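You operate a simulated robot arm through the tools that you are given. There is no shell and no other tool. Be economical: measure what you need, move in short steps, check, and stop when the job is done.

Carry out the task below with a simulated two-armed robot. There is one attempt and no reset: what you move stays moved.

Task
On the top of the desk, fold the rag in half.

It is judged by the outcome, as a careful person would: the job done as asked, and still so three seconds after it is handed in. It fails if anything else is knocked over, pushed out of place, dropped, spilled or broken. Flat cloth is picked up by pressing the open fingertips on it (5 to 10 N) and closing them slowly along it; thin cloth reads only 2 to 8 mm in the jaws.

Robot
Two 7-joint arms with two-finger parallel grippers on one trunk, on a base that drives. Base frame: it is fixed to the floor where the robot stands at the start and does not move with it; the origin is under the middle of the robot, x ahead of it, y to its left, z up. Lengths are in m, angles in degrees, forces in N, time in s.
The left shoulder is at the start at [0.07, 0.163, 1.045], the right one opposite. With the tool pointing down near the work surface each hand reaches from about 0.4 to 0.88 m from the robot's upright axis, wherever it stands, measured 20 degrees to its own side. Places, roughly: top of the desk [0.6, 0.2, 0.8]. Payload 3.43 kg a hand.
The tool frame of a hand sits at the grasp point between the pads (the TCP): z along the fingers, y along the line on which they close. The tips reach 0.034 m beyond it. The gripper opens to 0.128 m. The fingers are 0.024 m wide and 0.012 m thick; the gripper's body (0.048 by 0.13 m) begins 0.096 m behind the TCP.
Orientation is that of the tool frame in the base frame, as a unit quaternion [x, y, z, w]. With the fingers straight down and closing along the base's y, the tool's x points along the base's -x, its y along +y and its z along -z.

Tools
- The arms move only by the tool send_rows. It takes "left_rows", "right_rows" or both (then of equal length, played together; a hand with none holds still); each is a list of rows, each a list of 7 numbers: the shift along the tool's x, y, z in m, then the turn, a rotation vector about the tool's x, y, z in degrees, then the opening in per cent of the stroke, from 0 (shut) to 100 (fully open). In form: [[x, y, z, ax, ay, az, gripper], ...]. A call has 1 to 20 rows; each row is the pose to reach, as a shift and turn from the pose commanded when the call began, along the tool's axes at that moment. Each row takes 0.2 s and may step no farther than 0.05 m and 8.6 degrees from the row before; otherwise, or with a gripper value out of range, the whole call is refused. A pose out of reach is approached as far as the arm can. The call stops where the force on the tool passes 40 N (or 10 N more than at its start, if that is more) or the arm is blocked; 0.2 s more then pass. The fingers move at their own pace (about 0.153 m/s each) and stop on an object; they squeeze with about 24 N. The grip force told is the motor's: it shows also when the fingers shut on nothing. Time passes only in rows, and 0.2 s behind the last, so rows that repeat a pose let the fingers close. It gives the time, the measured TCP pose, the force on the tool (base axes), the opening and the grip force at its end, in the units of the frame above (readings bear some noise), with the torque about the TCP (base axes, N m) and any sound that the robot's microphone picked up.
- Cameras (640 x 400 px; columns grow to the right, rows downward): "scene" is now at [0.1173, -0.0458, 1.2587]; the picture's right is [-0.57, -0.82, 0.00], its down [-0.58, 0.40, -0.71] and it looks along [0.59, -0.40, -0.70] (base axes); focal length 255 px, centre (320, 200). "left" rides on the left gripper at [0.076, 0.011, -0.16] in its tool frame; the picture's right is [-0.15, 0.99, 0.00], its down [-0.88, -0.13, -0.45] and it looks along [-0.45, -0.07, 0.89] (tool axes); focal length 234 px, centre (320, 200). "right" rides on the right gripper at [0.076, -0.011, -0.16] in its tool frame; the picture's right is [0.15, 0.99, 0.00], its down [-0.88, 0.13, -0.46] and it looks along [-0.45, 0.07, 0.89] (tool axes); focal length 234 px, centre (320, 200). There is no depth. A picture from a camera that has moved, and an enlarged one, comes with that camera's place and axes in the base frame and with its lens.
- grab_frame(camera): a new picture of that camera. The clock stands still meanwhile.
- lift_body(by): slides the trunk up (or, below 0, down) by that many m; the arms and the scene camera ride with it, the base frame stays. It gives what a move gives, with no picture.
- steer(legs): drives the robot by 1 to 6 legs, each [ahead, left, turn to the left] in m, m and degrees, along the robot's own axes; the way and the turn of a leg run together, so that a leg with both is an arc; at most 1.5 m and 180 degrees a leg. The arms and the cameras ride along, it lands a little off, and it stops where it bumps. It gives what a move gives.
- head_to(pan, tilt): turns the head with the scene camera to pan (to the left, within 86 degrees either way) and tilt (down, from -29 to 69), counted from straight ahead of the robot. It gives what a move gives.
- close_up(camera, box): a new picture of the part [left, top, right, bottom] of that camera's present view, enlarged. The clock stands still meanwhile.
- job_done(): hands the job in; it is judged then, once.

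Go step by step. Nothing tells you exact positions but the pictures and the camera data: compare them with the known pose of the tool, close in by small moves and look again before you grip or let go. The budget is 120 turns and 88 pictures, counting those below and the enlarged ones. Unless the task says otherwise, let go and move clear before handing in, and close with one line.

The tools are called after "Request:" by a JSON object that holds its "name" and its "arguments". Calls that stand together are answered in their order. send_rows: Moves the arms, as the interface text tells. Its arguments: {"type":"object","properties":{"left_rows":{"type":"array","items":{"type":"array","items":{"type":"number"}}},"right_rows":{"type":"array","items":{"type":"array","items":{"type":"number"}}}},"required":[]} The other tools are called the same way: lift_body (by) slides the trunk up or down; steer (legs) drives the base; head_to (pan, tilt) turns the head that bears the scene camera; grab_frame (camera) takes a picture; close_up (camera, box) takes an enlarged picture of a part of a camera's view; job_done () hands the job in.

At the start:

```text
clock: 0.0
left_tcp_pos: [0.7215, -0.0191, 0.9225]
left_tcp_rot: [0.0, 1.0, -0.001, 0.001]
left_force: [-0.3, -0.6, 0.1]
left_moment: [0.0, -0.01, -0.01]
left_opening: 0.1279
left_grip_force: 0.1
right_tcp_pos: [0.3961, -0.4532, 0.9662]
right_tcp_rot: [0.0, 1.0, 0.0, 0.001]
right_force: [1.0, 0.5, 0.5]
right_moment: [0.01, 0.01, -0.02]
right_opening: 0.128
right_grip_force: 0.0
trunk travel left (down, up): [-0.525, 0.415]
robot x, y, heading: [-0.0043, 0.0005, 0.0]
head pan, tilt: [-34.5, 44.5]
```

scene: 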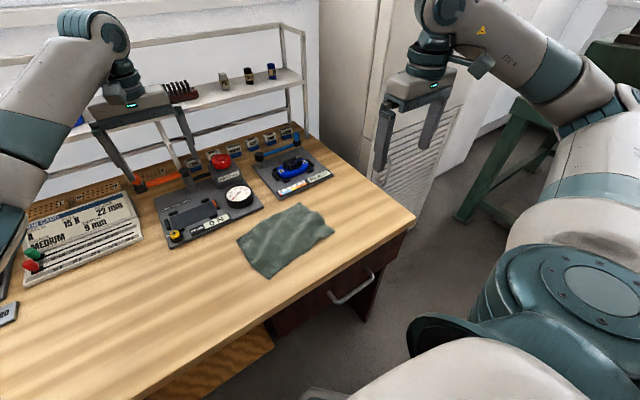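
right: 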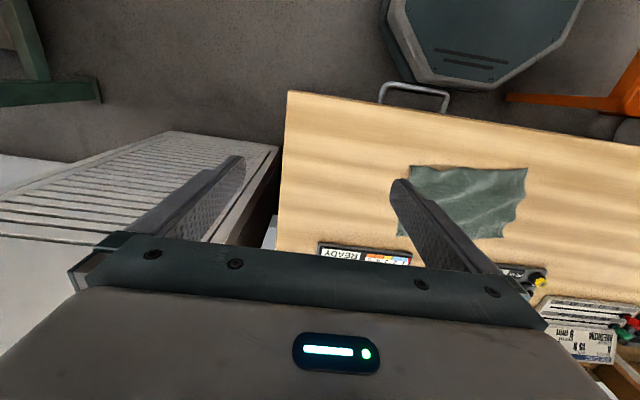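
left: 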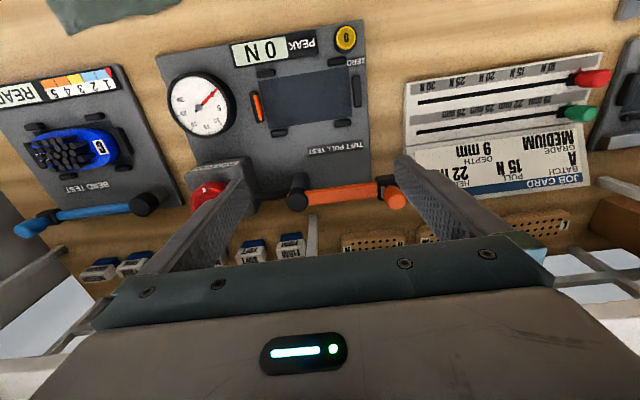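

The rag lies near the desk's front right, at roughly x 0.38–0.52, y −0.27 to −0.09. I'll look closer before planning the fold.

Request:
{"name": "close_up", "arguments": {"camera": "scene", "box": [200, 140, 400, 300]}}

Request:
{"name": "close_up", "arguments": {"camera": "right", "box": [300, 90, 640, 300]}}

```text
2.50 times, centred on (300, 220) of scene
camera zoom: at [0.1173, -0.0458, 1.2587], right [-0.57, -0.82, 0.0], down [-0.58, 0.4, -0.71], along [0.59, -0.4, -0.7], focal length 637 px, centre (370, 150)
```

zoom: 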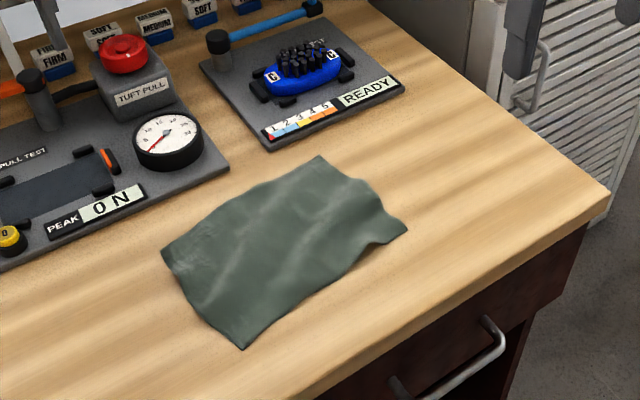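

```text
1.88 times, centred on (470, 195) of right
camera zoom: at [0.32, -0.4637, 1.1258], right [-0.15, 0.99, 0.0], down [0.88, 0.13, 0.46], along [0.45, 0.07, -0.89], focal length 441 px, centre (38, 209)
```

zoom: 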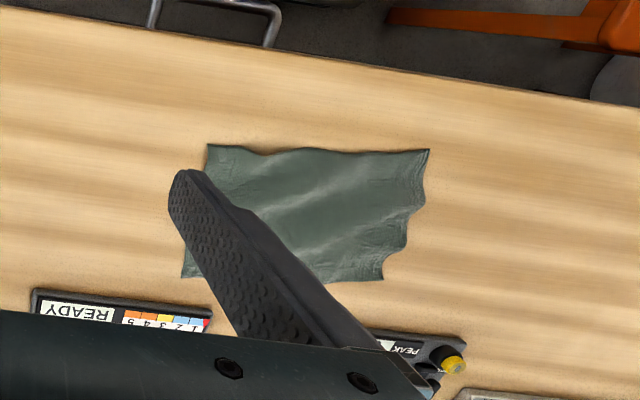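

By triangulating two views, I put the desk top at about z=0.76 and the rag at x 0.41–0.55, y −0.295 to −0.09, rotated slightly. I'll shift the base right and a little back so both hands can reach the far edge, then fold it toward the robot.

Request:
{"name": "steer", "arguments": {"legs": [[-0.06, 0, 0], [0, -0.19, 0]]}}

Request:
{"name": "head_to", "arguments": {"pan": 0, "tilt": 50}}

Request:
{"name": "grab_frame", "arguments": {"camera": "scene"}}

```text
clock: 2.1
left_tcp_pos: [0.6612, -0.2087, 0.9222]
left_tcp_rot: [-0.001, 1.0, 0.0, 0.0]
left_force: [0.4, 0.3, -1.0]
left_moment: [0.0, -0.03, 0.0]
left_opening: 0.1281
left_grip_force: 0.1
right_tcp_pos: [0.3366, -0.6429, 0.9653]
right_tcp_rot: [-0.001, 1.0, 0.0, 0.0]
right_force: [0.1, -0.8, 0.1]
right_moment: [0.03, 0.01, 0.0]
right_opening: 0.1279
right_grip_force: 0.1
trunk travel left (down, up): [-0.525, 0.415]
robot x, y, heading: [-0.0566, -0.1901, 0.1]
head pan, tilt: [-34.5, 44.5]
```

```text
clock: 3.1
left_tcp_pos: [0.6612, -0.2094, 0.921]
left_tcp_rot: [-0.001, 1.0, 0.0, 0.0]
left_force: [-0.4, 0.2, 0.4]
left_moment: [0.0, 0.0, 0.03]
left_opening: 0.1279
left_grip_force: 0.1
right_tcp_pos: [0.3364, -0.6418, 0.9669]
right_tcp_rot: [-0.001, 1.0, 0.0, -0.001]
right_force: [-0.1, 0.0, -0.9]
right_moment: [-0.03, 0.02, 0.0]
right_opening: 0.1281
right_grip_force: 0.1
trunk travel left (down, up): [-0.525, 0.415]
robot x, y, heading: [-0.0605, -0.1938, 0.1]
head pan, tilt: [0.0, 50.0]
```

```text
82 pictures are left
camera scene: at [0.0675, -0.1893, 1.2511], right [0.0, -1.0, 0.0], down [-0.77, 0.0, -0.64], along [0.64, 0.0, -0.77], focal length 255 px, centre (320, 200)
```

scene: 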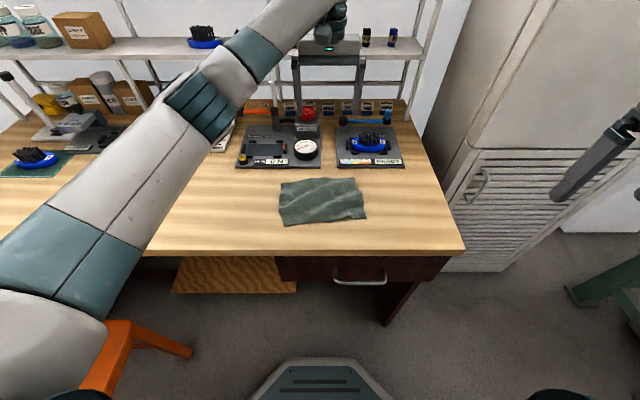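

The base landed well. The rag corners in this view agree: far-left (.537,−.083), far-right (.557,−.284), near-right (.42,−.30), near-left (.40,−.108). Now I'll bring both hands above the far edge, turned so the fingers close across it.

Request:
{"name": "send_rows", "arguments": {"left_rows": [[0.012, 0.008, 0, 0, 0, 7, 60], [0.024, 0.017, 0, 0, 0, 14, 40], [0.035, 0.025, 0, 0, 0, 21.1, 23], [0.047, 0.033, 0, 0, 0, 28.1, 23], [0.059, 0.042, 0, 0, 0, 35.1, 23], [0.071, 0.05, 0, 0, 0, 42.1, 23], [0.082, 0.058, 0, 0, 0, 49.2, 23], [0.094, 0.067, 0, 0, 0, 56.2, 23], [0.106, 0.075, 0.005, 0, 0, 63.2, 23], [0.118, 0.083, 0.01, 0, 0, 70.2, 23], [0.129, 0.092, 0.015, 0, 0, 77.3, 23], [0.141, 0.1, 0.02, 0, 0, 84.3, 23]], "right_rows": [[-0.016, 0.028, 0, 0, 0, -8, 60], [-0.033, 0.057, 0, 0, 0, -16, 40], [-0.05, 0.085, 0, 0, 0, -24, 23], [-0.066, 0.113, 0, 0, 0, -31.9, 23], [-0.083, 0.142, 0, 0, 0, -39.9, 23], [-0.099, 0.17, 0, 0, 0, -47.9, 23], [-0.116, 0.198, 0.01, 0, 0, -55.9, 23], [-0.132, 0.227, 0.02, 0, 0, -63.8, 23], [-0.149, 0.255, 0.03, 0, 0, -71.8, 23], [-0.165, 0.283, 0.04, 0, 0, -79.8, 23], [-0.182, 0.312, 0.055, 0, 0, -87.8, 23], [-0.198, 0.34, 0.067, 0, 0, -95.7, 23]]}}

Request:
{"name": "grab_frame", "arguments": {"camera": "scene"}}

Request:
{"name": "grab_frame", "arguments": {"camera": "left"}}

Request:
{"name": "grab_frame", "arguments": {"camera": "right"}}

```text
clock: 5.7
left_tcp_pos: [0.5179, -0.1096, 0.9035]
left_tcp_rot: [0.672, 0.741, 0.001, -0.001]
left_force: [-0.7, -1.5, 0.1]
left_moment: [0.06, -0.06, -0.01]
left_opening: 0.0295
left_grip_force: 0.1
right_tcp_pos: [0.391, -0.2418, 0.8146]
right_tcp_rot: [-0.706, 0.708, -0.012, 0.013]
right_force: [-0.9, 0.3, 0.6]
right_moment: [0.03, -0.05, 0.03]
right_opening: 0.0293
right_grip_force: 0.0
right hand out of reach, approached as far as the arm can: row 9, 10, 11, 12
trunk travel left (down, up): [-0.525, 0.415]
robot x, y, heading: [-0.0625, -0.1898, -0.1]
head pan, tilt: [0.0, 50.0]
```

```text
81 pictures are left
camera scene: at [0.0648, -0.1902, 1.2514], right [0.0, -1.0, 0.0], down [-0.76, 0.0, -0.64], along [0.64, 0.0, -0.76], focal length 255 px, centre (320, 200)
```

scene: 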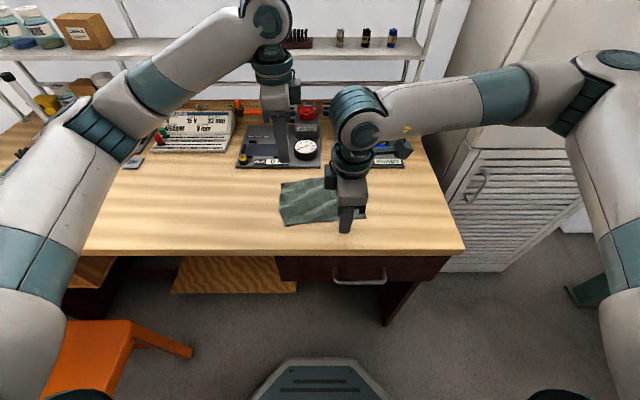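

```text
80 pictures are left
camera left: at [0.5218, -0.0344, 1.0631], right [1.0, -0.05, 0.0], down [-0.04, -0.89, 0.45], along [-0.02, -0.45, -0.89], focal length 234 px, centre (320, 200)
```

left: 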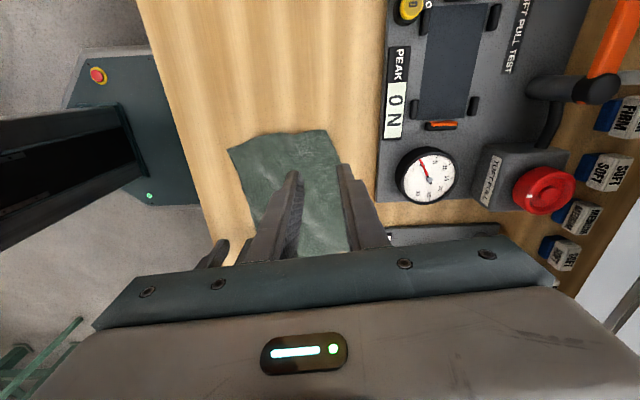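

```text
79 pictures are left
camera right: at [0.3965, -0.3185, 0.9739], right [-0.99, -0.14, -0.03], down [-0.14, 0.88, 0.45], along [-0.03, 0.45, -0.89], focal length 234 px, centre (320, 200)
```

right: 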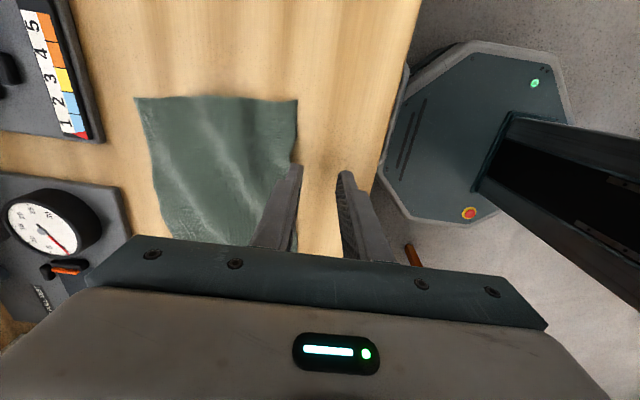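

The left hand is in place above its corner. The right arm hit a limit at that turn, so I'll lift it, turn it back a few degrees, and move forward again.

Request:
{"name": "send_rows", "arguments": {"right_rows": [[0, 0, -0.04, 0, 0, 6, 23], [0, 0, -0.08, 0, 0, 12, 23], [0.02, -0.02, -0.09, 0, 0, 16, 23], [0.04, -0.05, -0.09, 0, 0, 16, 23], [0.04, -0.08, -0.09, 0, 0, 16, 23], [0.04, -0.11, -0.09, 0, 0, 16, 23], [0.04, -0.14, -0.09, 0, 0, 16, 23]]}}

```text
clock: 7.3
left_tcp_pos: [0.5212, -0.1096, 0.9017]
left_tcp_rot: [0.67, 0.742, 0.0, 0.0]
left_force: [-0.3, -0.4, 0.1]
left_moment: [0.04, 0.01, -0.02]
left_opening: 0.0295
left_grip_force: 0.0
right_tcp_pos: [0.4898, -0.2843, 0.9081]
right_tcp_rot: [-0.6, 0.8, -0.009, 0.012]
right_force: [-0.2, 0.0, -0.4]
right_moment: [0.0, -0.02, 0.0]
right_opening: 0.0293
right_grip_force: 0.0
right hand out of reach, approached as far as the arm can: row 6, 7
trunk travel left (down, up): [-0.525, 0.415]
robot x, y, heading: [-0.0574, -0.1886, -0.1]
head pan, tilt: [0.0, 50.0]
```

The right arm limits near x≈0.49 at this turn. I'll pull the left hand back and drive the base forward 6 cm, which gives the right hand room.

Request:
{"name": "send_rows", "arguments": {"left_rows": [[0, -0.03, 0, 0, 0, 0, 23], [0, -0.06, 0, 0, 0, 0, 23]], "right_rows": [[0, 0.02, 0, 0, 0, 0, 23], [0, 0.04, 0, 0, 0, 0, 23]]}}

Request:
{"name": "steer", "arguments": {"legs": [[0.06, 0, 0]]}}

Request:
{"name": "send_rows", "arguments": {"right_rows": [[0, -0.02, 0, 0, 0, 0, 23], [0, -0.04, 0, 0, 0, 0, 23], [0, -0.06, 0, 0, 0, 0, 23]]}}

```text
clock: 7.9
left_tcp_pos: [0.4611, -0.1136, 0.9028]
left_tcp_rot: [0.671, 0.742, -0.001, 0.0]
left_force: [-0.1, 0.4, -0.2]
left_moment: [-0.01, -0.01, -0.02]
left_opening: 0.0291
left_grip_force: 0.0
right_tcp_pos: [0.4516, -0.2717, 0.9067]
right_tcp_rot: [-0.599, 0.8, -0.01, 0.012]
right_force: [0.7, -0.4, -0.3]
right_moment: [0.01, 0.01, 0.02]
right_opening: 0.0296
right_grip_force: 0.0
trunk travel left (down, up): [-0.525, 0.415]
robot x, y, heading: [-0.0616, -0.1874, 0.1]
head pan, tilt: [0.0, 50.0]
```

```text
clock: 8.9
left_tcp_pos: [0.5218, -0.1152, 0.9012]
left_tcp_rot: [0.671, 0.742, -0.001, 0.0]
left_force: [0.1, 0.2, -0.1]
left_moment: [-0.02, 0.04, 0.03]
left_opening: 0.0294
left_grip_force: 0.0
right_tcp_pos: [0.5114, -0.2718, 0.9061]
right_tcp_rot: [-0.599, 0.801, -0.008, 0.012]
right_force: [0.7, 0.6, -0.3]
right_moment: [0.0, 0.05, 0.01]
right_opening: 0.0296
right_grip_force: 0.0
trunk travel left (down, up): [-0.525, 0.415]
robot x, y, heading: [0.0012, -0.1895, 0.1]
head pan, tilt: [0.0, 50.0]
```

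```text
clock: 9.7
left_tcp_pos: [0.5201, -0.1152, 0.9022]
left_tcp_rot: [0.671, 0.741, 0.001, 0.0]
left_force: [-0.3, 0.4, 0.2]
left_moment: [-0.03, 0.0, -0.02]
left_opening: 0.0295
left_grip_force: 0.0
right_tcp_pos: [0.5478, -0.2835, 0.908]
right_tcp_rot: [-0.599, 0.801, -0.009, 0.013]
right_force: [0.3, -0.7, 0.7]
right_moment: [-0.04, -0.01, 0.01]
right_opening: 0.0295
right_grip_force: 0.1
right hand out of reach, approached as far as the arm can: row 3
trunk travel left (down, up): [-0.525, 0.415]
robot x, y, heading: [-0.0016, -0.1869, -0.2]
head pan, tilt: [0.0, 50.0]
```

Both hands are now over the far edge. I'll fine-position the right one, lower both partway, and look.

Request:
{"name": "send_rows", "arguments": {"left_rows": [[0.002, 0, 0.03, 0, 0, 0, 23], [0.004, 0, 0.06, 0, 0, 0, 23], [0.004, 0, 0.075, 0, 0, 0, 23]], "right_rows": [[-0.007, 0.01, 0.03, 0, 0, 0, 23], [-0.015, 0.019, 0.06, 0, 0, 0, 23], [-0.015, 0.019, 0.08, 0, 0, 0, 23]]}}

Request:
{"name": "grab_frame", "arguments": {"camera": "scene"}}

Request:
{"name": "grab_frame", "arguments": {"camera": "left"}}

Request:
{"name": "grab_frame", "arguments": {"camera": "right"}}

```text
clock: 10.5
left_tcp_pos: [0.5212, -0.1108, 0.8274]
left_tcp_rot: [0.67, 0.742, 0.0, 0.0]
left_force: [-0.4, -0.2, -0.4]
left_moment: [-0.03, 0.02, 0.03]
left_opening: 0.0294
left_grip_force: 0.0
right_tcp_pos: [0.5399, -0.265, 0.8263]
right_tcp_rot: [-0.598, 0.801, -0.009, 0.012]
right_force: [0.5, 0.3, 0.3]
right_moment: [0.03, 0.03, 0.0]
right_opening: 0.0294
right_grip_force: 0.1
trunk travel left (down, up): [-0.525, 0.415]
robot x, y, heading: [-0.0028, -0.1921, 0.0]
head pan, tilt: [0.0, 50.0]
```

```text
78 pictures are left
camera scene: at [0.1271, -0.1893, 1.2511], right [0.0, -1.0, 0.0], down [-0.77, 0.0, -0.64], along [0.64, 0.0, -0.77], focal length 255 px, centre (320, 200)
```

scene: 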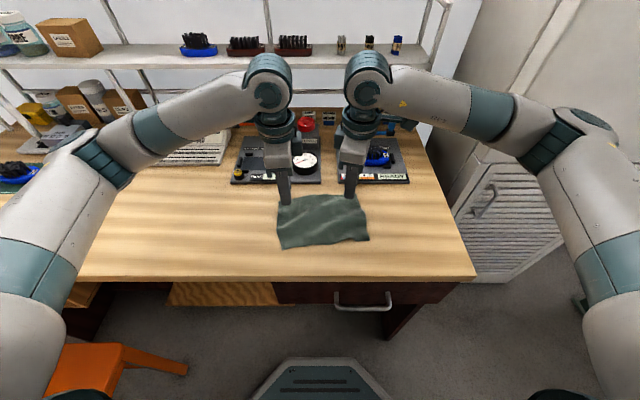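

```text
77 pictures are left
camera left: at [0.5241, -0.0353, 0.9865], right [1.0, -0.05, 0.0], down [-0.04, -0.89, 0.46], along [-0.02, -0.45, -0.89], focal length 234 px, centre (320, 200)
```

left: 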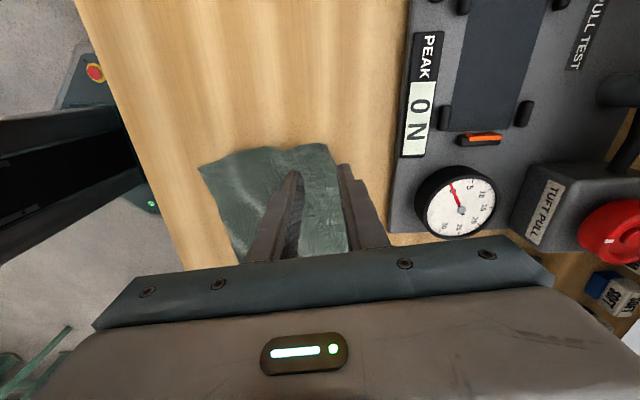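

```text
76 pictures are left
camera right: at [0.5224, -0.3395, 0.9856], right [-0.99, 0.14, -0.03], down [0.11, 0.88, 0.46], along [0.09, 0.45, -0.89], focal length 234 px, centre (320, 200)
```

right: 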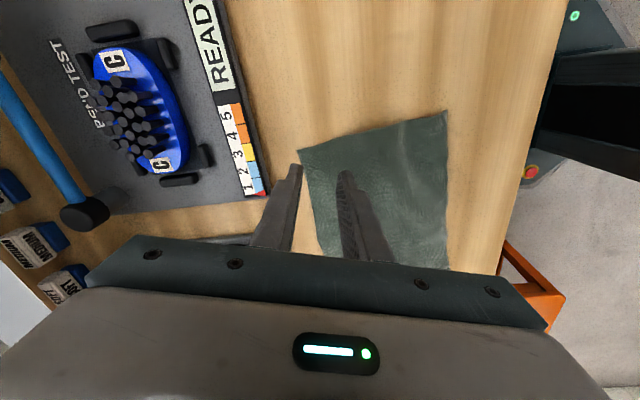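

From the wrist views, the outer fingers are just past the edge, so I'll shift the left hand in about 2 cm and the right about 1.4 cm. Then I'll lower them close to the cloth.

Request:
{"name": "send_rows", "arguments": {"left_rows": [[0, -0.012, 0.01, 0, 0, 0, 23], [0, -0.021, 0.025, 0, 0, 0, 23], [0, -0.021, 0.025, 0, 0, 0, 23]], "right_rows": [[0, 0.008, 0.01, 0, 0, 0, 23], [0, 0.014, 0.024, 0, 0, 0, 23], [0, 0.014, 0.024, 0, 0, 0, 23]]}}

Request:
{"name": "close_up", "arguments": {"camera": "left", "box": [180, 100, 420, 280]}}

Request:
{"name": "close_up", "arguments": {"camera": "right", "box": [220, 80, 500, 280]}}

```text
clock: 11.3
left_tcp_pos: [0.4992, -0.113, 0.8027]
left_tcp_rot: [0.671, 0.742, 0.0, 0.0]
left_force: [0.7, -0.3, -0.6]
left_moment: [0.01, 0.01, 0.03]
left_opening: 0.0295
left_grip_force: 0.1
right_tcp_pos: [0.5249, -0.2608, 0.8025]
right_tcp_rot: [-0.599, 0.801, -0.009, 0.013]
right_force: [-0.4, -0.6, -0.2]
right_moment: [0.02, 0.01, 0.0]
right_opening: 0.0295
right_grip_force: 0.0
trunk travel left (down, up): [-0.525, 0.415]
robot x, y, heading: [-0.0005, -0.185, 0.1]
head pan, tilt: [0.0, 50.0]
```

```text
2.22 times, centred on (300, 190) of left
camera zoom: at [0.5029, -0.0367, 0.9617], right [1.0, -0.05, 0.0], down [-0.04, -0.89, 0.46], along [-0.02, -0.46, -0.89], focal length 520 px, centre (364, 222)
```

zoom: 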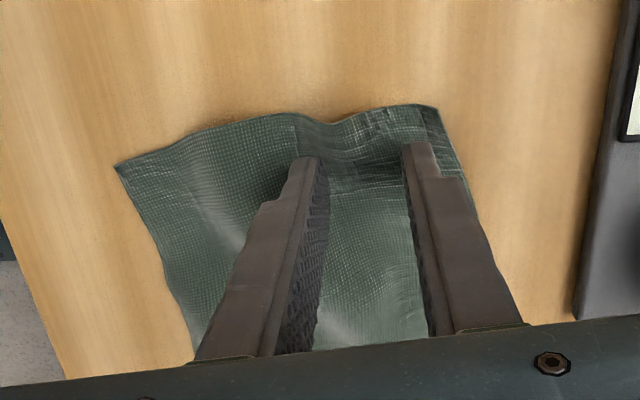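

```text
2.00 times, centred on (360, 180) of right
camera zoom: at [0.5089, -0.3361, 0.9615], right [-0.99, 0.14, -0.03], down [0.11, 0.88, 0.46], along [0.09, 0.45, -0.89], focal length 468 px, centre (240, 240)
```

zoom: 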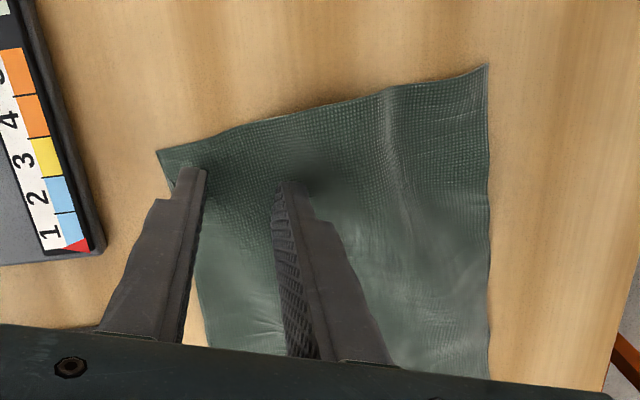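

Both hands are well placed, with both fingers over the cloth. I'll lower them in small steps until they press lightly.

Request:
{"name": "send_rows", "arguments": {"left_rows": [[0, 0, 0.002, 0, 0, 0, 23], [0, 0, 0.004, 0, 0, 0, 23], [0, 0, 0.005, 0, 0, 0, 23]], "right_rows": [[0, 0.002, 0.002, 0, 0, 0, 23], [0, 0.003, 0.004, 0, 0, 0, 23], [0, 0.003, 0.005, 0, 0, 0, 23]]}}

```text
clock: 12.1
left_tcp_pos: [0.4987, -0.113, 0.7972]
left_tcp_rot: [0.671, 0.742, -0.001, -0.001]
left_force: [0.3, -1.0, -0.3]
left_moment: [0.0, -0.01, 0.01]
left_opening: 0.0296
left_grip_force: 0.1
right_tcp_pos: [0.5217, -0.2596, 0.7963]
right_tcp_rot: [-0.599, 0.801, -0.009, 0.013]
right_force: [-0.2, -0.6, 0.2]
right_moment: [-0.01, -0.01, -0.01]
right_opening: 0.0292
right_grip_force: 0.0
trunk travel left (down, up): [-0.525, 0.415]
robot x, y, heading: [0.0005, -0.1915, -0.1]
head pan, tilt: [0.0, 50.0]
```

Request:
{"name": "send_rows", "arguments": {"left_rows": [[0, 0, 0.0015, 0, 0, 0, 23], [0, 0, 0.003, 0, 0, 0, 23]], "right_rows": [[0, 0, 0.0015, 0, 0, 0, 23], [0, 0, 0.003, 0, 0, 0, 23]]}}

```text
clock: 12.7
left_tcp_pos: [0.4993, -0.1116, 0.796]
left_tcp_rot: [0.671, 0.742, 0.0, 0.0]
left_force: [2.2, -1.0, 8.5]
left_moment: [0.06, -0.05, -0.03]
left_opening: 0.0295
left_grip_force: 0.2
right_tcp_pos: [0.5228, -0.2598, 0.7956]
right_tcp_rot: [-0.599, 0.801, -0.009, 0.014]
right_force: [-0.7, 1.0, 8.3]
right_moment: [0.06, 0.18, -0.03]
right_opening: 0.0294
right_grip_force: 0.2
trunk travel left (down, up): [-0.525, 0.415]
robot x, y, heading: [0.0019, -0.1873, -0.1]
head pan, tilt: [0.0, 50.0]
```

Both hands press at about 8 N. Now I'll close slowly.

Request:
{"name": "send_rows", "arguments": {"left_rows": [[0, 0, 0, 0, 0, 0, 21], [0, 0, 0, 0, 0, 0, 19], [0, 0, 0, 0, 0, 0, 17], [0, 0, 0, 0, 0, 0, 15], [0, 0, 0, 0, 0, 0, 13], [0, 0, 0, 0, 0, 0, 11], [0, 0, 0, 0, 0, 0, 9], [0, 0, 0, 0, 0, 0, 7], [0, 0, 0, 0, 0, 0, 5], [0, 0, 0, 0, 0, 0, 3], [0, 0, 0, 0, 0, 0, 0], [0, 0, 0, 0, 0, 0, 0]], "right_rows": [[0, 0, 0, 0, 0, 0, 21], [0, 0, 0, 0, 0, 0, 19], [0, 0, 0, 0, 0, 0, 17], [0, 0, 0, 0, 0, 0, 15], [0, 0, 0, 0, 0, 0, 13], [0, 0, 0, 0, 0, 0, 11], [0, 0, 0, 0, 0, 0, 9], [0, 0, 0, 0, 0, 0, 7], [0, 0, 0, 0, 0, 0, 5], [0, 0, 0, 0, 0, 0, 3], [0, 0, 0, 0, 0, 0, 0], [0, 0, 0, 0, 0, 0, 0]]}}

Request:
{"name": "close_up", "arguments": {"camera": "left", "box": [180, 100, 420, 280]}}

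Request:
{"name": "close_up", "arguments": {"camera": "right", "box": [220, 80, 500, 280]}}

```text
clock: 15.3
left_tcp_pos: [0.499, -0.1124, 0.796]
left_tcp_rot: [0.671, 0.742, 0.001, 0.0]
left_force: [0.5, -0.4, 20.9]
left_moment: [0.04, -0.05, 0.04]
left_opening: 0.0023
left_grip_force: 24.6
right_tcp_pos: [0.5216, -0.2588, 0.7955]
right_tcp_rot: [-0.599, 0.801, -0.009, 0.014]
right_force: [-1.1, 0.4, 3.4]
right_moment: [-0.06, 0.02, -0.04]
right_opening: 0.0
right_grip_force: 23.7
trunk travel left (down, up): [-0.525, 0.415]
robot x, y, heading: [-0.0012, -0.1902, -0.0]
head pan, tilt: [0.0, 50.0]
```

```text
2.22 times, centred on (300, 190) of left
camera zoom: at [0.5011, -0.0369, 0.955], right [1.0, -0.05, 0.0], down [-0.04, -0.89, 0.46], along [-0.02, -0.46, -0.89], focal length 520 px, centre (364, 222)
```

zoom: 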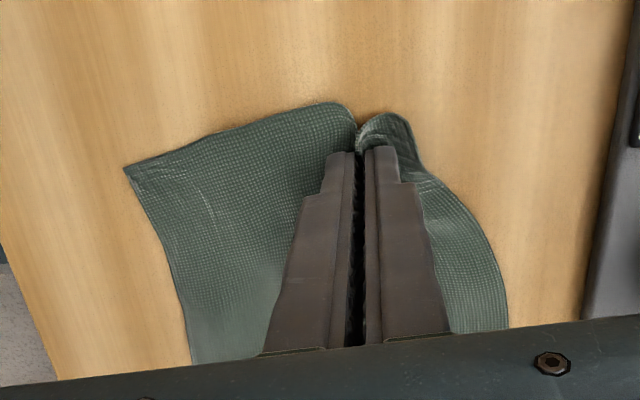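

```text
2.00 times, centred on (360, 180) of right
camera zoom: at [0.5051, -0.3352, 0.9546], right [-0.99, 0.14, -0.03], down [0.11, 0.88, 0.46], along [0.09, 0.45, -0.89], focal length 468 px, centre (240, 240)
```

zoom: 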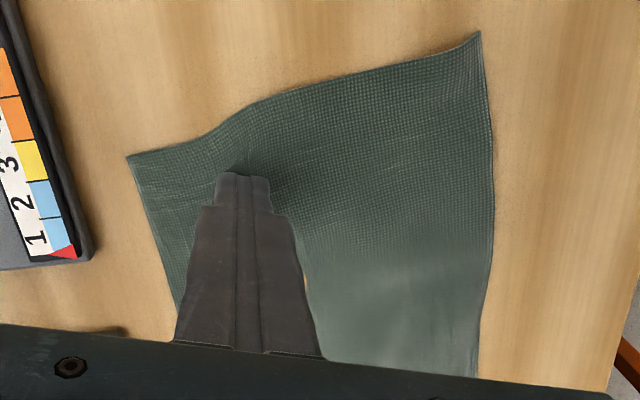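

The left hand has cloth (2.3 mm), but the right slid off it. I'll raise and reopen the right, level its slight tilt, and press again.

Request:
{"name": "send_rows", "arguments": {"right_rows": [[0, 0, -0.008, 0, 0, 0, 0], [0, -0.003, -0.008, -1.8, 0.5, 0, 23], [0, -0.006, -0.008, -1.8, 0.5, 0, 23], [0, -0.006, -0.004, -1.8, 0.5, 0, 23], [0, -0.006, -0.001, -1.8, 0.5, 0, 23]]}}

Request:
{"name": "close_up", "arguments": {"camera": "right", "box": [220, 80, 500, 280]}}

```text
clock: 16.5
left_tcp_pos: [0.4988, -0.1131, 0.7964]
left_tcp_rot: [0.671, 0.742, 0.001, 0.001]
left_force: [-1.0, 1.0, 24.8]
left_moment: [0.09, -0.05, 0.0]
left_opening: 0.0024
left_grip_force: 24.2
right_tcp_pos: [0.5266, -0.261, 0.7981]
right_tcp_rot: [-0.599, 0.801, 0.0, 0.0]
right_force: [1.1, 0.7, -0.3]
right_moment: [0.01, 0.0, -0.01]
right_opening: 0.0296
right_grip_force: 0.0
trunk travel left (down, up): [-0.525, 0.415]
robot x, y, heading: [0.0019, -0.1923, 0.0]
head pan, tilt: [0.0, 50.0]
```

```text
2.00 times, centred on (360, 180) of right
camera zoom: at [0.5156, -0.3367, 0.9563], right [-0.99, 0.14, 0.0], down [0.12, 0.88, 0.46], along [0.06, 0.45, -0.89], focal length 468 px, centre (240, 240)
```

zoom: 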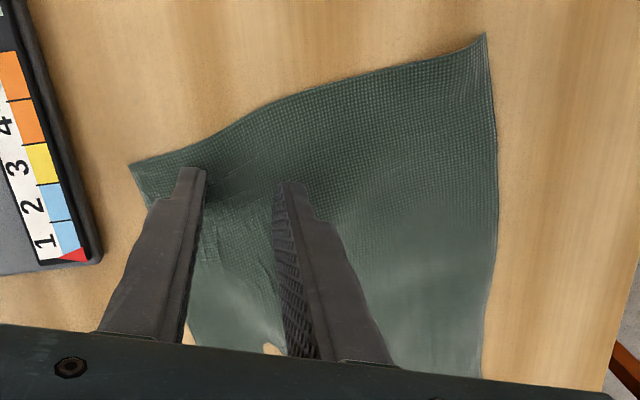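

Request:
{"name": "send_rows", "arguments": {"right_rows": [[0, 0, 0.002, 0, 0, 0, 23], [0, 0, 0.0038, 0, 0, 0, 23]]}}

```text
clock: 17.1
left_tcp_pos: [0.497, -0.1126, 0.7949]
left_tcp_rot: [0.671, 0.742, 0.002, 0.0]
left_force: [2.9, -0.8, 13.8]
left_moment: [0.01, -0.15, 0.02]
left_opening: 0.0023
left_grip_force: 24.1
right_tcp_pos: [0.5268, -0.2608, 0.7948]
right_tcp_rot: [-0.599, 0.801, 0.0, 0.002]
right_force: [-2.8, -3.9, 25.0]
right_moment: [-0.24, -0.05, -0.05]
right_opening: 0.0295
right_grip_force: 0.1
trunk travel left (down, up): [-0.525, 0.415]
robot x, y, heading: [0.0011, -0.1879, 0.1]
head pan, tilt: [0.0, 50.0]
```

The right is pressing too hard, so I'll back off a millimetre and check.

Request:
{"name": "send_rows", "arguments": {"right_rows": [[0, 0, -0.001, 0, 0, 0, 23]]}}

```text
clock: 17.5
left_tcp_pos: [0.4964, -0.1135, 0.796]
left_tcp_rot: [0.671, 0.742, 0.002, 0.001]
left_force: [2.1, 0.4, 11.3]
left_moment: [0.01, -0.09, -0.01]
left_opening: 0.0026
left_grip_force: 23.9
right_tcp_pos: [0.5266, -0.2601, 0.7955]
right_tcp_rot: [-0.599, 0.8, 0.0, 0.002]
right_force: [0.0, -4.4, 29.9]
right_moment: [-0.29, -0.16, -0.04]
right_opening: 0.0294
right_grip_force: 0.1
trunk travel left (down, up): [-0.525, 0.415]
robot x, y, heading: [0.0007, -0.1894, 0.1]
head pan, tilt: [0.0, 50.0]
```

Request:
{"name": "send_rows", "arguments": {"right_rows": [[0, 0, -0.0015, 0, 0, 0, 23]]}}

```text
clock: 17.9
left_tcp_pos: [0.4972, -0.1122, 0.7953]
left_tcp_rot: [0.671, 0.742, 0.001, 0.001]
left_force: [-0.3, -0.5, 13.2]
left_moment: [0.0, 0.0, 0.02]
left_opening: 0.0022
left_grip_force: 23.9
right_tcp_pos: [0.5268, -0.2613, 0.7958]
right_tcp_rot: [-0.599, 0.801, 0.001, 0.0]
right_force: [1.9, -2.2, 21.7]
right_moment: [-0.25, -0.34, -0.02]
right_opening: 0.0295
right_grip_force: 0.4
trunk travel left (down, up): [-0.525, 0.415]
robot x, y, heading: [-0.0024, -0.1903, 0.3]
head pan, tilt: [0.0, 50.0]
```

Request:
{"name": "send_rows", "arguments": {"right_rows": [[0, 0, -0.001, 0, 0, 0, 23]]}}

```text
clock: 18.3
left_tcp_pos: [0.4974, -0.1125, 0.7961]
left_tcp_rot: [0.671, 0.741, 0.001, 0.002]
left_force: [-3.6, -1.2, 17.9]
left_moment: [0.01, 0.07, 0.01]
left_opening: 0.0023
left_grip_force: 23.6
right_tcp_pos: [0.5266, -0.2603, 0.7952]
right_tcp_rot: [-0.599, 0.801, 0.001, 0.0]
right_force: [1.0, -1.0, 9.9]
right_moment: [-0.16, -0.18, -0.02]
right_opening: 0.0299
right_grip_force: 0.1
trunk travel left (down, up): [-0.525, 0.415]
robot x, y, heading: [0.0007, -0.1893, 0.2]
head pan, tilt: [0.0, 50.0]
```

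The right now presses at 9.9 N, so I'll close it slowly.

Request:
{"name": "send_rows", "arguments": {"right_rows": [[0, 0, 0, 0, 0, 0, 21], [0, 0, 0, 0, 0, 0, 19.5], [0, 0, 0, 0, 0, 0, 18], [0, 0, 0, 0, 0, 0, 16.5], [0, 0, 0, 0, 0, 0, 15], [0, 0, 0, 0, 0, 0, 13.5], [0, 0, 0, 0, 0, 0, 12], [0, 0, 0, 0, 0, 0, 10.5], [0, 0, 0, 0, 0, 0, 9], [0, 0, 0, 0, 0, 0, 7.5], [0, 0, 0, 0, 0, 0, 6], [0, 0, 0, 0, 0, 0, 4.5], [0, 0, 0, 0, 0, 0, 3], [0, 0, 0, 0, 0, 0, 1], [0, 0, 0, 0, 0, 0, 0], [0, 0, 0, 0, 0, 0, 0]]}}

Request:
{"name": "close_up", "arguments": {"camera": "right", "box": [220, 80, 500, 280]}}

```text
clock: 21.7
left_tcp_pos: [0.4964, -0.1128, 0.795]
left_tcp_rot: [0.672, 0.741, 0.001, 0.001]
left_force: [-5.5, -0.5, 21.1]
left_moment: [0.04, 0.12, 0.05]
left_opening: 0.0022
left_grip_force: 23.6
right_tcp_pos: [0.5264, -0.2603, 0.7972]
right_tcp_rot: [-0.599, 0.8, -0.001, 0.001]
right_force: [0.1, 0.8, -0.8]
right_moment: [-0.01, 0.04, 0.02]
right_opening: 0.0023
right_grip_force: 23.6
trunk travel left (down, up): [-0.525, 0.415]
robot x, y, heading: [-0.0013, -0.1882, 0.1]
head pan, tilt: [0.0, 50.0]
```

```text
2.00 times, centred on (360, 180) of right
camera zoom: at [0.5158, -0.3365, 0.9558], right [-0.99, 0.14, 0.0], down [0.12, 0.88, 0.46], along [0.06, 0.45, -0.89], focal length 468 px, centre (240, 240)
```

zoom: 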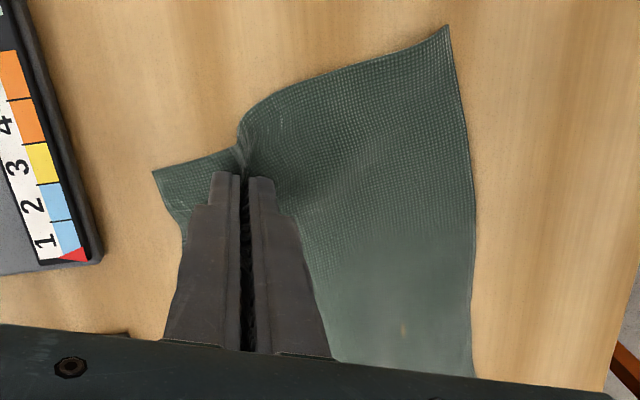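

Both hands now hold cloth, reading 2.3 mm each. I'll carry the edge up and over toward the robot in a low arc and stop just above the near half to look.

Request:
{"name": "send_rows", "arguments": {"left_rows": [[0, 0, -0.02, 0, 0, 0, 0], [0, -0.008, -0.035, 0, 0, 0, 0], [0, -0.02, -0.045, 0, 0, 0, 0], [0, -0.035, -0.048, 0, 0, 0, 0], [0, -0.05, -0.045, 0, 0, 0, 0], [0, -0.06, -0.038, 0, 0, 0, 0], [0, -0.07, -0.03, 0, 0, 0, 0], [0, -0.07, -0.03, 0, 0, 0, 0]], "right_rows": [[0, 0, -0.02, 0, 0, 0, 0], [0.003, 0.0074, -0.035, 0, 0, 0, 0], [0.0075, 0.0185, -0.045, 0, 0, 0, 0], [0.013, 0.0324, -0.048, 0, 0, 0, 0], [0.019, 0.0463, -0.045, 0, 0, 0, 0], [0.0226, 0.0556, -0.038, 0, 0, 0, 0], [0.0263, 0.065, -0.03, 0, 0, 0, 0], [0.0263, 0.065, -0.03, 0, 0, 0, 0]]}}

Request:
{"name": "close_up", "arguments": {"camera": "scene", "box": [220, 150, 420, 290]}}

Request:
{"name": "grab_frame", "arguments": {"camera": "left"}}

Request:
{"name": "grab_frame", "arguments": {"camera": "right"}}

```text
clock: 23.5
left_tcp_pos: [0.4291, -0.1193, 0.8242]
left_tcp_rot: [0.671, 0.742, -0.001, 0.0]
left_force: [0.3, 0.2, 0.4]
left_moment: [-0.01, 0.03, 0.04]
left_opening: 0.0022
left_grip_force: 24.0
right_tcp_pos: [0.459, -0.2679, 0.8262]
right_tcp_rot: [-0.599, 0.801, 0.001, -0.001]
right_force: [-0.1, -0.4, 0.0]
right_moment: [0.0, 0.02, 0.02]
right_opening: 0.0022
right_grip_force: 24.2
trunk travel left (down, up): [-0.525, 0.415]
robot x, y, heading: [0.0019, -0.188, 0.0]
head pan, tilt: [0.0, 50.0]
```

```text
2.86 times, centred on (320, 220) of scene
camera zoom: at [0.1268, -0.1889, 1.2511], right [0.0, -1.0, 0.0], down [-0.77, 0.0, -0.64], along [0.64, 0.0, -0.77], focal length 728 px, centre (320, 143)
```

zoom: 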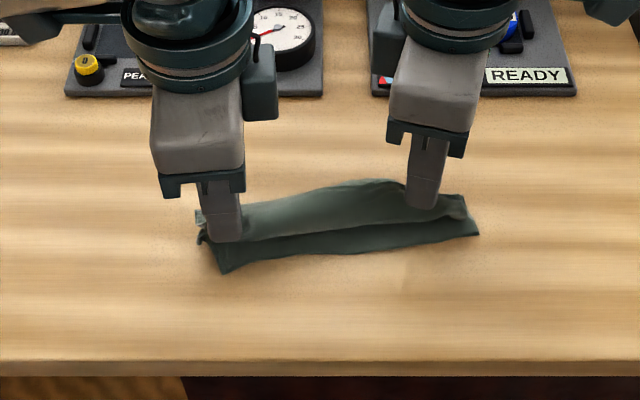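

```text
68 pictures are left
camera left: at [0.4331, -0.0434, 0.9833], right [1.0, -0.05, 0.0], down [-0.04, -0.89, 0.46], along [-0.02, -0.46, -0.89], focal length 234 px, centre (320, 200)
```

left: 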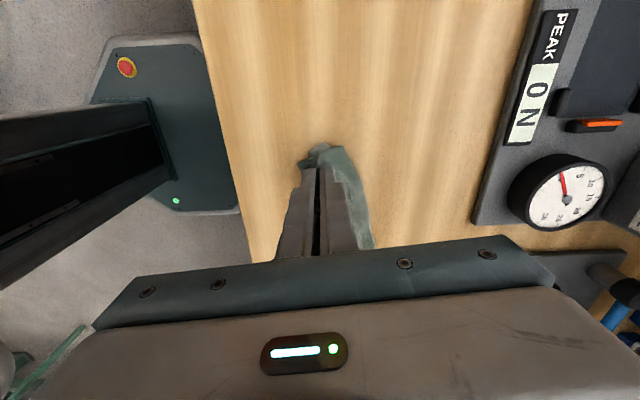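

```text
67 pictures are left
camera right: at [0.4478, -0.3437, 0.9851], right [-0.99, 0.14, 0.0], down [0.12, 0.88, 0.46], along [0.06, 0.45, -0.89], focal length 234 px, centre (320, 200)
```

right: 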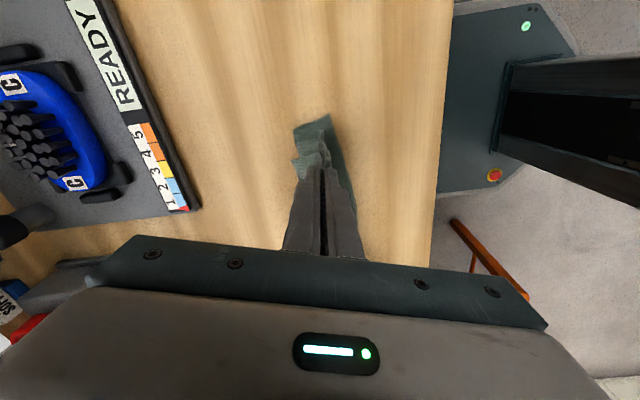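

Request:
{"name": "close_up", "arguments": {"camera": "left", "box": [250, 110, 410, 270]}}

Request:
{"name": "close_up", "arguments": {"camera": "right", "box": [250, 90, 410, 250]}}

```text
2.50 times, centred on (330, 190) of left
camera zoom: at [0.4331, -0.0434, 0.9833], right [1.0, -0.05, 0.0], down [-0.04, -0.89, 0.46], along [-0.02, -0.46, -0.89], focal length 585 px, centre (295, 225)
```

zoom: 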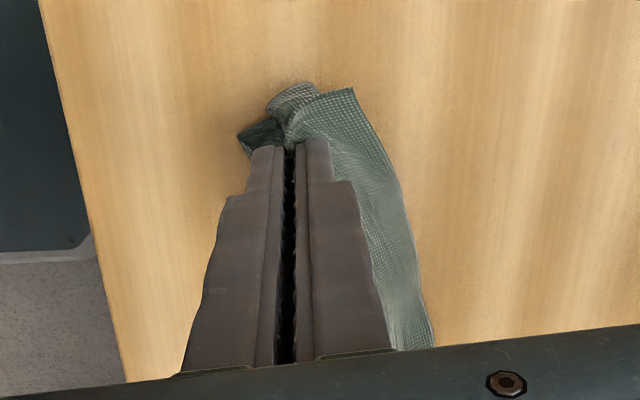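

```text
2.50 times, centred on (330, 170) of right
camera zoom: at [0.4478, -0.3437, 0.9851], right [-0.99, 0.14, 0.0], down [0.12, 0.88, 0.46], along [0.06, 0.45, -0.89], focal length 585 px, centre (295, 275)
```

zoom: 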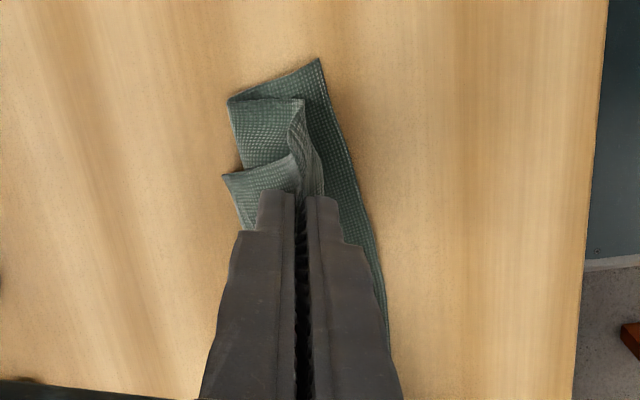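

The fold came over cleanly and only the gripped edges are curled. I'll lower the hands onto the near half, open the fingers slightly, and lift clear to see how it lies.

Request:
{"name": "send_rows", "arguments": {"left_rows": [[0, -0.002, 0.008, 0, 0, 0, 0], [0, -0.004, 0.016, 0, 0, 0, 0], [0, -0.004, 0.022, 0, 0, 0, 0], [0, -0.004, 0.022, 0, 0, 0, 5], [0, -0.004, 0.022, 0, 0, 0, 10], [0, -0.004, 0.022, 0, 0, 0, 12], [0, -0.004, 0.01, 0, 0, 0, 12], [0, -0.004, -0.01, 0, 0, 0, 12], [0, -0.004, -0.05, 0, 0, 0, 12]], "right_rows": [[0, 0.002, 0.008, 0, 0, 0, 0], [0, 0.004, 0.016, 0, 0, 0, 0], [0, 0.004, 0.024, 0, 0, 0, 0], [0, 0.004, 0.024, 0, 0, 0, 5], [0, 0.004, 0.024, 0, 0, 0, 10], [0, 0.004, 0.024, 0, 0, 0, 12], [0, 0.004, 0.01, 0, 0, 0, 12], [0, 0.004, -0.01, 0, 0, 0, 12], [0, 0.004, -0.05, 0, 0, 0, 12]]}}

Request:
{"name": "close_up", "arguments": {"camera": "scene", "box": [220, 150, 420, 290]}}

Request:
{"name": "close_up", "arguments": {"camera": "left", "box": [220, 90, 440, 270]}}

Request:
{"name": "close_up", "arguments": {"camera": "right", "box": [220, 90, 440, 270]}}

```text
clock: 25.5
left_tcp_pos: [0.4245, -0.1196, 0.8749]
left_tcp_rot: [0.67, 0.742, 0.0, 0.0]
left_force: [-0.2, 0.9, -0.4]
left_moment: [0.01, -0.05, 0.03]
left_opening: 0.0155
left_grip_force: 0.0
right_tcp_pos: [0.4531, -0.2673, 0.8771]
right_tcp_rot: [-0.599, 0.801, 0.001, 0.0]
right_force: [-0.5, 0.8, -0.5]
right_moment: [-0.03, -0.02, -0.02]
right_opening: 0.0154
right_grip_force: 0.1
trunk travel left (down, up): [-0.525, 0.415]
robot x, y, heading: [0.0032, -0.1906, -0.4]
head pan, tilt: [0.0, 50.0]
```

```text
2.86 times, centred on (320, 220) of scene
camera zoom: at [0.1254, -0.1891, 1.2511], right [0.0, -1.0, 0.0], down [-0.77, 0.0, -0.64], along [0.64, 0.0, -0.77], focal length 728 px, centre (320, 143)
```

zoom: 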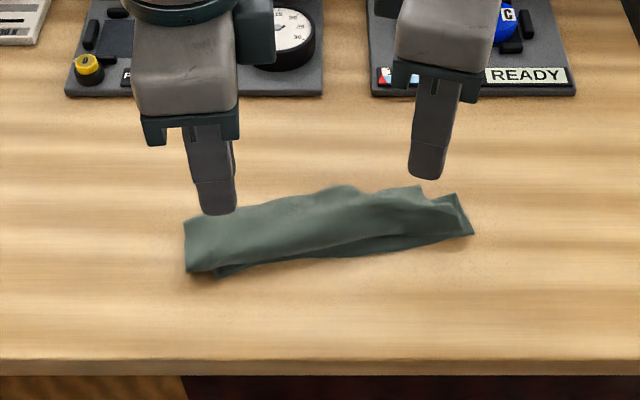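

```text
2.22 times, centred on (330, 180) of left
camera zoom: at [0.4277, -0.0445, 1.0344], right [1.0, -0.05, 0.0], down [-0.04, -0.89, 0.46], along [-0.02, -0.45, -0.89], focal length 520 px, centre (298, 244)
```

zoom: 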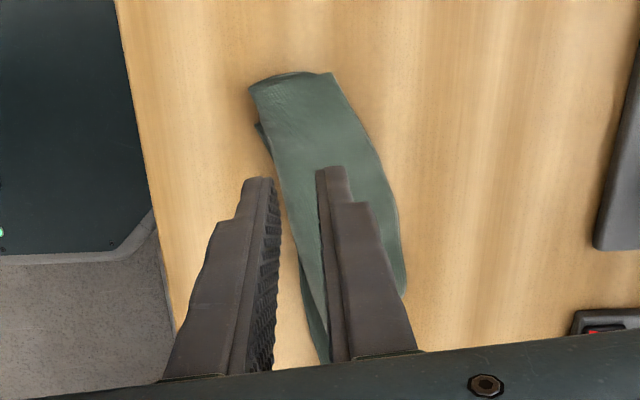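

```text
2.22 times, centred on (330, 180) of right
camera zoom: at [0.4431, -0.3429, 1.0357], right [-0.99, 0.14, 0.0], down [0.12, 0.88, 0.46], along [0.06, 0.45, -0.89], focal length 520 px, centre (298, 244)
```

zoom: 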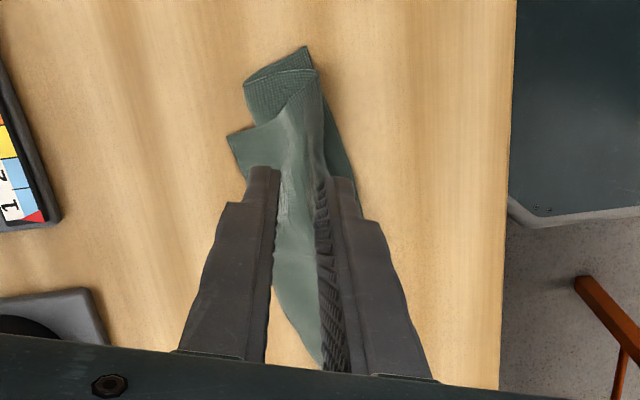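

The left end unrolled well, but the right corner is still folded back. I'll raise the hands aside for a clear view.

Request:
{"name": "send_rows", "arguments": {"left_rows": [[0.03, 0, -0.03, 0, 0, 0, 12], [0.06, 0, -0.06, 0, 0, 0, 12]], "right_rows": [[0.03, 0, -0.03, 0, 0, 0, 12], [0.06, 0, -0.06, 0, 0, 0, 12], [0.09, 0, -0.06, 0, 0, 0, 12]]}}

```text
refused: give rows for one hand, or as many for the one as for the other
```

Request:
{"name": "send_rows", "arguments": {"left_rows": [[0.03, 0, -0.03, 0, 0, 0, 12], [0.06, 0, -0.06, 0, 0, 0, 12], [0.09, 0, -0.06, 0, 0, 0, 12]], "right_rows": [[0.03, 0, -0.03, 0, 0, 0, 12], [0.06, 0, -0.06, 0, 0, 0, 12], [0.09, 0, -0.06, 0, 0, 0, 12]]}}

Request:
{"name": "close_up", "arguments": {"camera": "scene", "box": [260, 170, 400, 260]}}

Request:
{"name": "close_up", "arguments": {"camera": "right", "box": [200, 90, 440, 270]}}

```text
clock: 26.3
left_tcp_pos: [0.4157, -0.03, 0.9339]
left_tcp_rot: [0.671, 0.741, 0.0, 0.0]
left_force: [0.1, -0.4, 0.5]
left_moment: [-0.01, -0.05, 0.01]
left_opening: 0.0154
left_grip_force: 0.1
right_tcp_pos: [0.4288, -0.3535, 0.936]
right_tcp_rot: [-0.599, 0.801, 0.0, -0.001]
right_force: [-0.9, -0.5, 1.0]
right_moment: [0.03, 0.0, 0.02]
right_opening: 0.0154
right_grip_force: 0.1
trunk travel left (down, up): [-0.525, 0.415]
robot x, y, heading: [0.0047, -0.1897, 0.2]
head pan, tilt: [0.0, 50.0]
```

```text
4.44 times, centred on (330, 215) of scene
camera zoom: at [0.1257, -0.189, 1.2512], right [0.0, -1.0, 0.0], down [-0.77, 0.0, -0.64], along [0.64, 0.0, -0.77], focal length 1133 px, centre (276, 133)
```

zoom: 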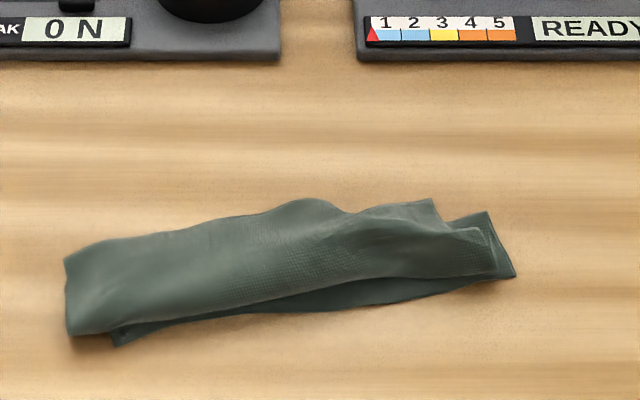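

```text
2.22 times, centred on (320, 180) of right
camera zoom: at [0.4186, -0.4294, 1.0957], right [-0.99, 0.14, 0.0], down [0.12, 0.88, 0.46], along [0.06, 0.45, -0.89], focal length 520 px, centre (320, 244)
```

zoom: 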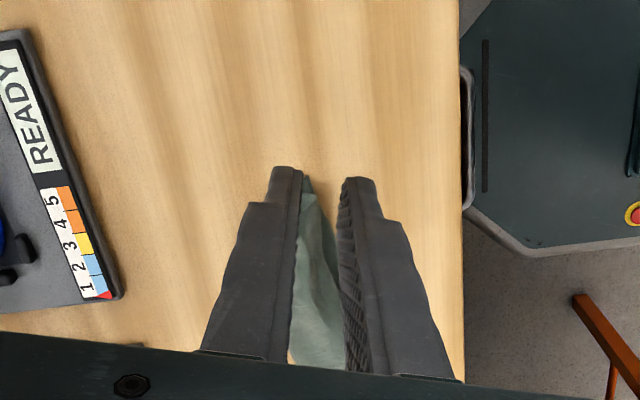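

Nearly there: only the top layer's right corner is flipped back on itself. I'll look closer with the right wrist camera, fingers open wide.

Request:
{"name": "send_rows", "arguments": {"right_rows": [[0, -0.02, 0, 0, 0, 0, 60], [0, -0.04, 0.0, 0, 0, 0, 100], [0, -0.04, 0.0, 0, 0, 0, 100]]}}

Request:
{"name": "close_up", "arguments": {"camera": "right", "box": [240, 120, 440, 260]}}

Request:
{"name": "close_up", "arguments": {"camera": "scene", "box": [320, 180, 400, 240]}}

```text
clock: 27.1
left_tcp_pos: [0.4157, -0.0298, 0.9349]
left_tcp_rot: [0.671, 0.741, 0.0, 0.0]
left_force: [0.2, -0.4, 0.2]
left_moment: [0.03, 0.01, -0.02]
left_opening: 0.0153
left_grip_force: 0.0
right_tcp_pos: [0.4684, -0.3642, 0.9354]
right_tcp_rot: [-0.599, 0.801, 0.0, -0.001]
right_force: [0.5, 0.4, -0.7]
right_moment: [0.02, 0.01, 0.01]
right_opening: 0.1282
right_grip_force: 0.2
trunk travel left (down, up): [-0.525, 0.415]
robot x, y, heading: [-0.0036, -0.1888, -0.1]
head pan, tilt: [0.0, 50.0]
```

```text
2.86 times, centred on (340, 190) of right
camera zoom: at [0.4574, -0.4402, 1.0947], right [-0.99, 0.14, 0.0], down [0.12, 0.88, 0.46], along [0.06, 0.45, -0.89], focal length 669 px, centre (263, 229)
```

zoom: 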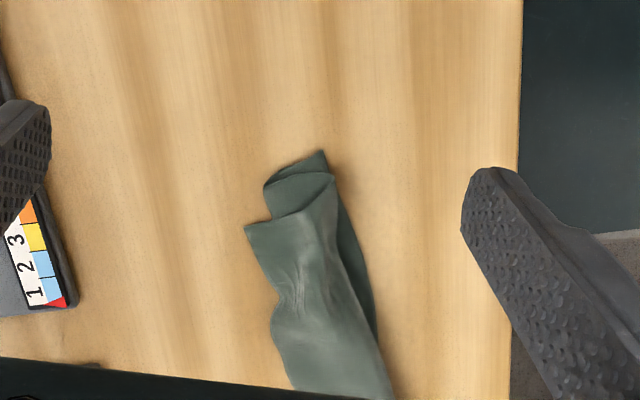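

```text
6.67 times, centred on (360, 210) of scene
camera zoom: at [0.1265, -0.189, 1.2511], right [0.0, -1.0, 0.0], down [-0.77, 0.0, -0.64], along [0.64, 0.0, -0.77], focal length 1699 px, centre (53, 133)
```

zoom: 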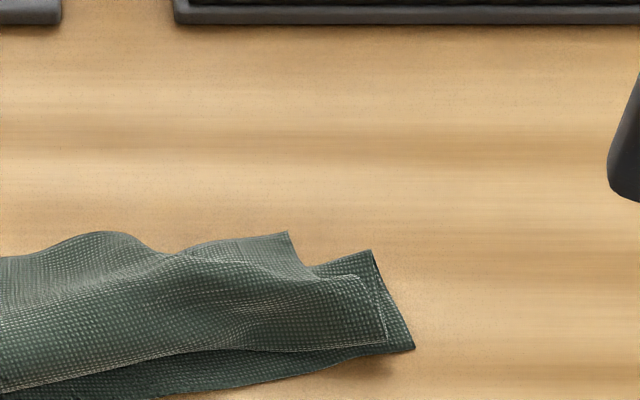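

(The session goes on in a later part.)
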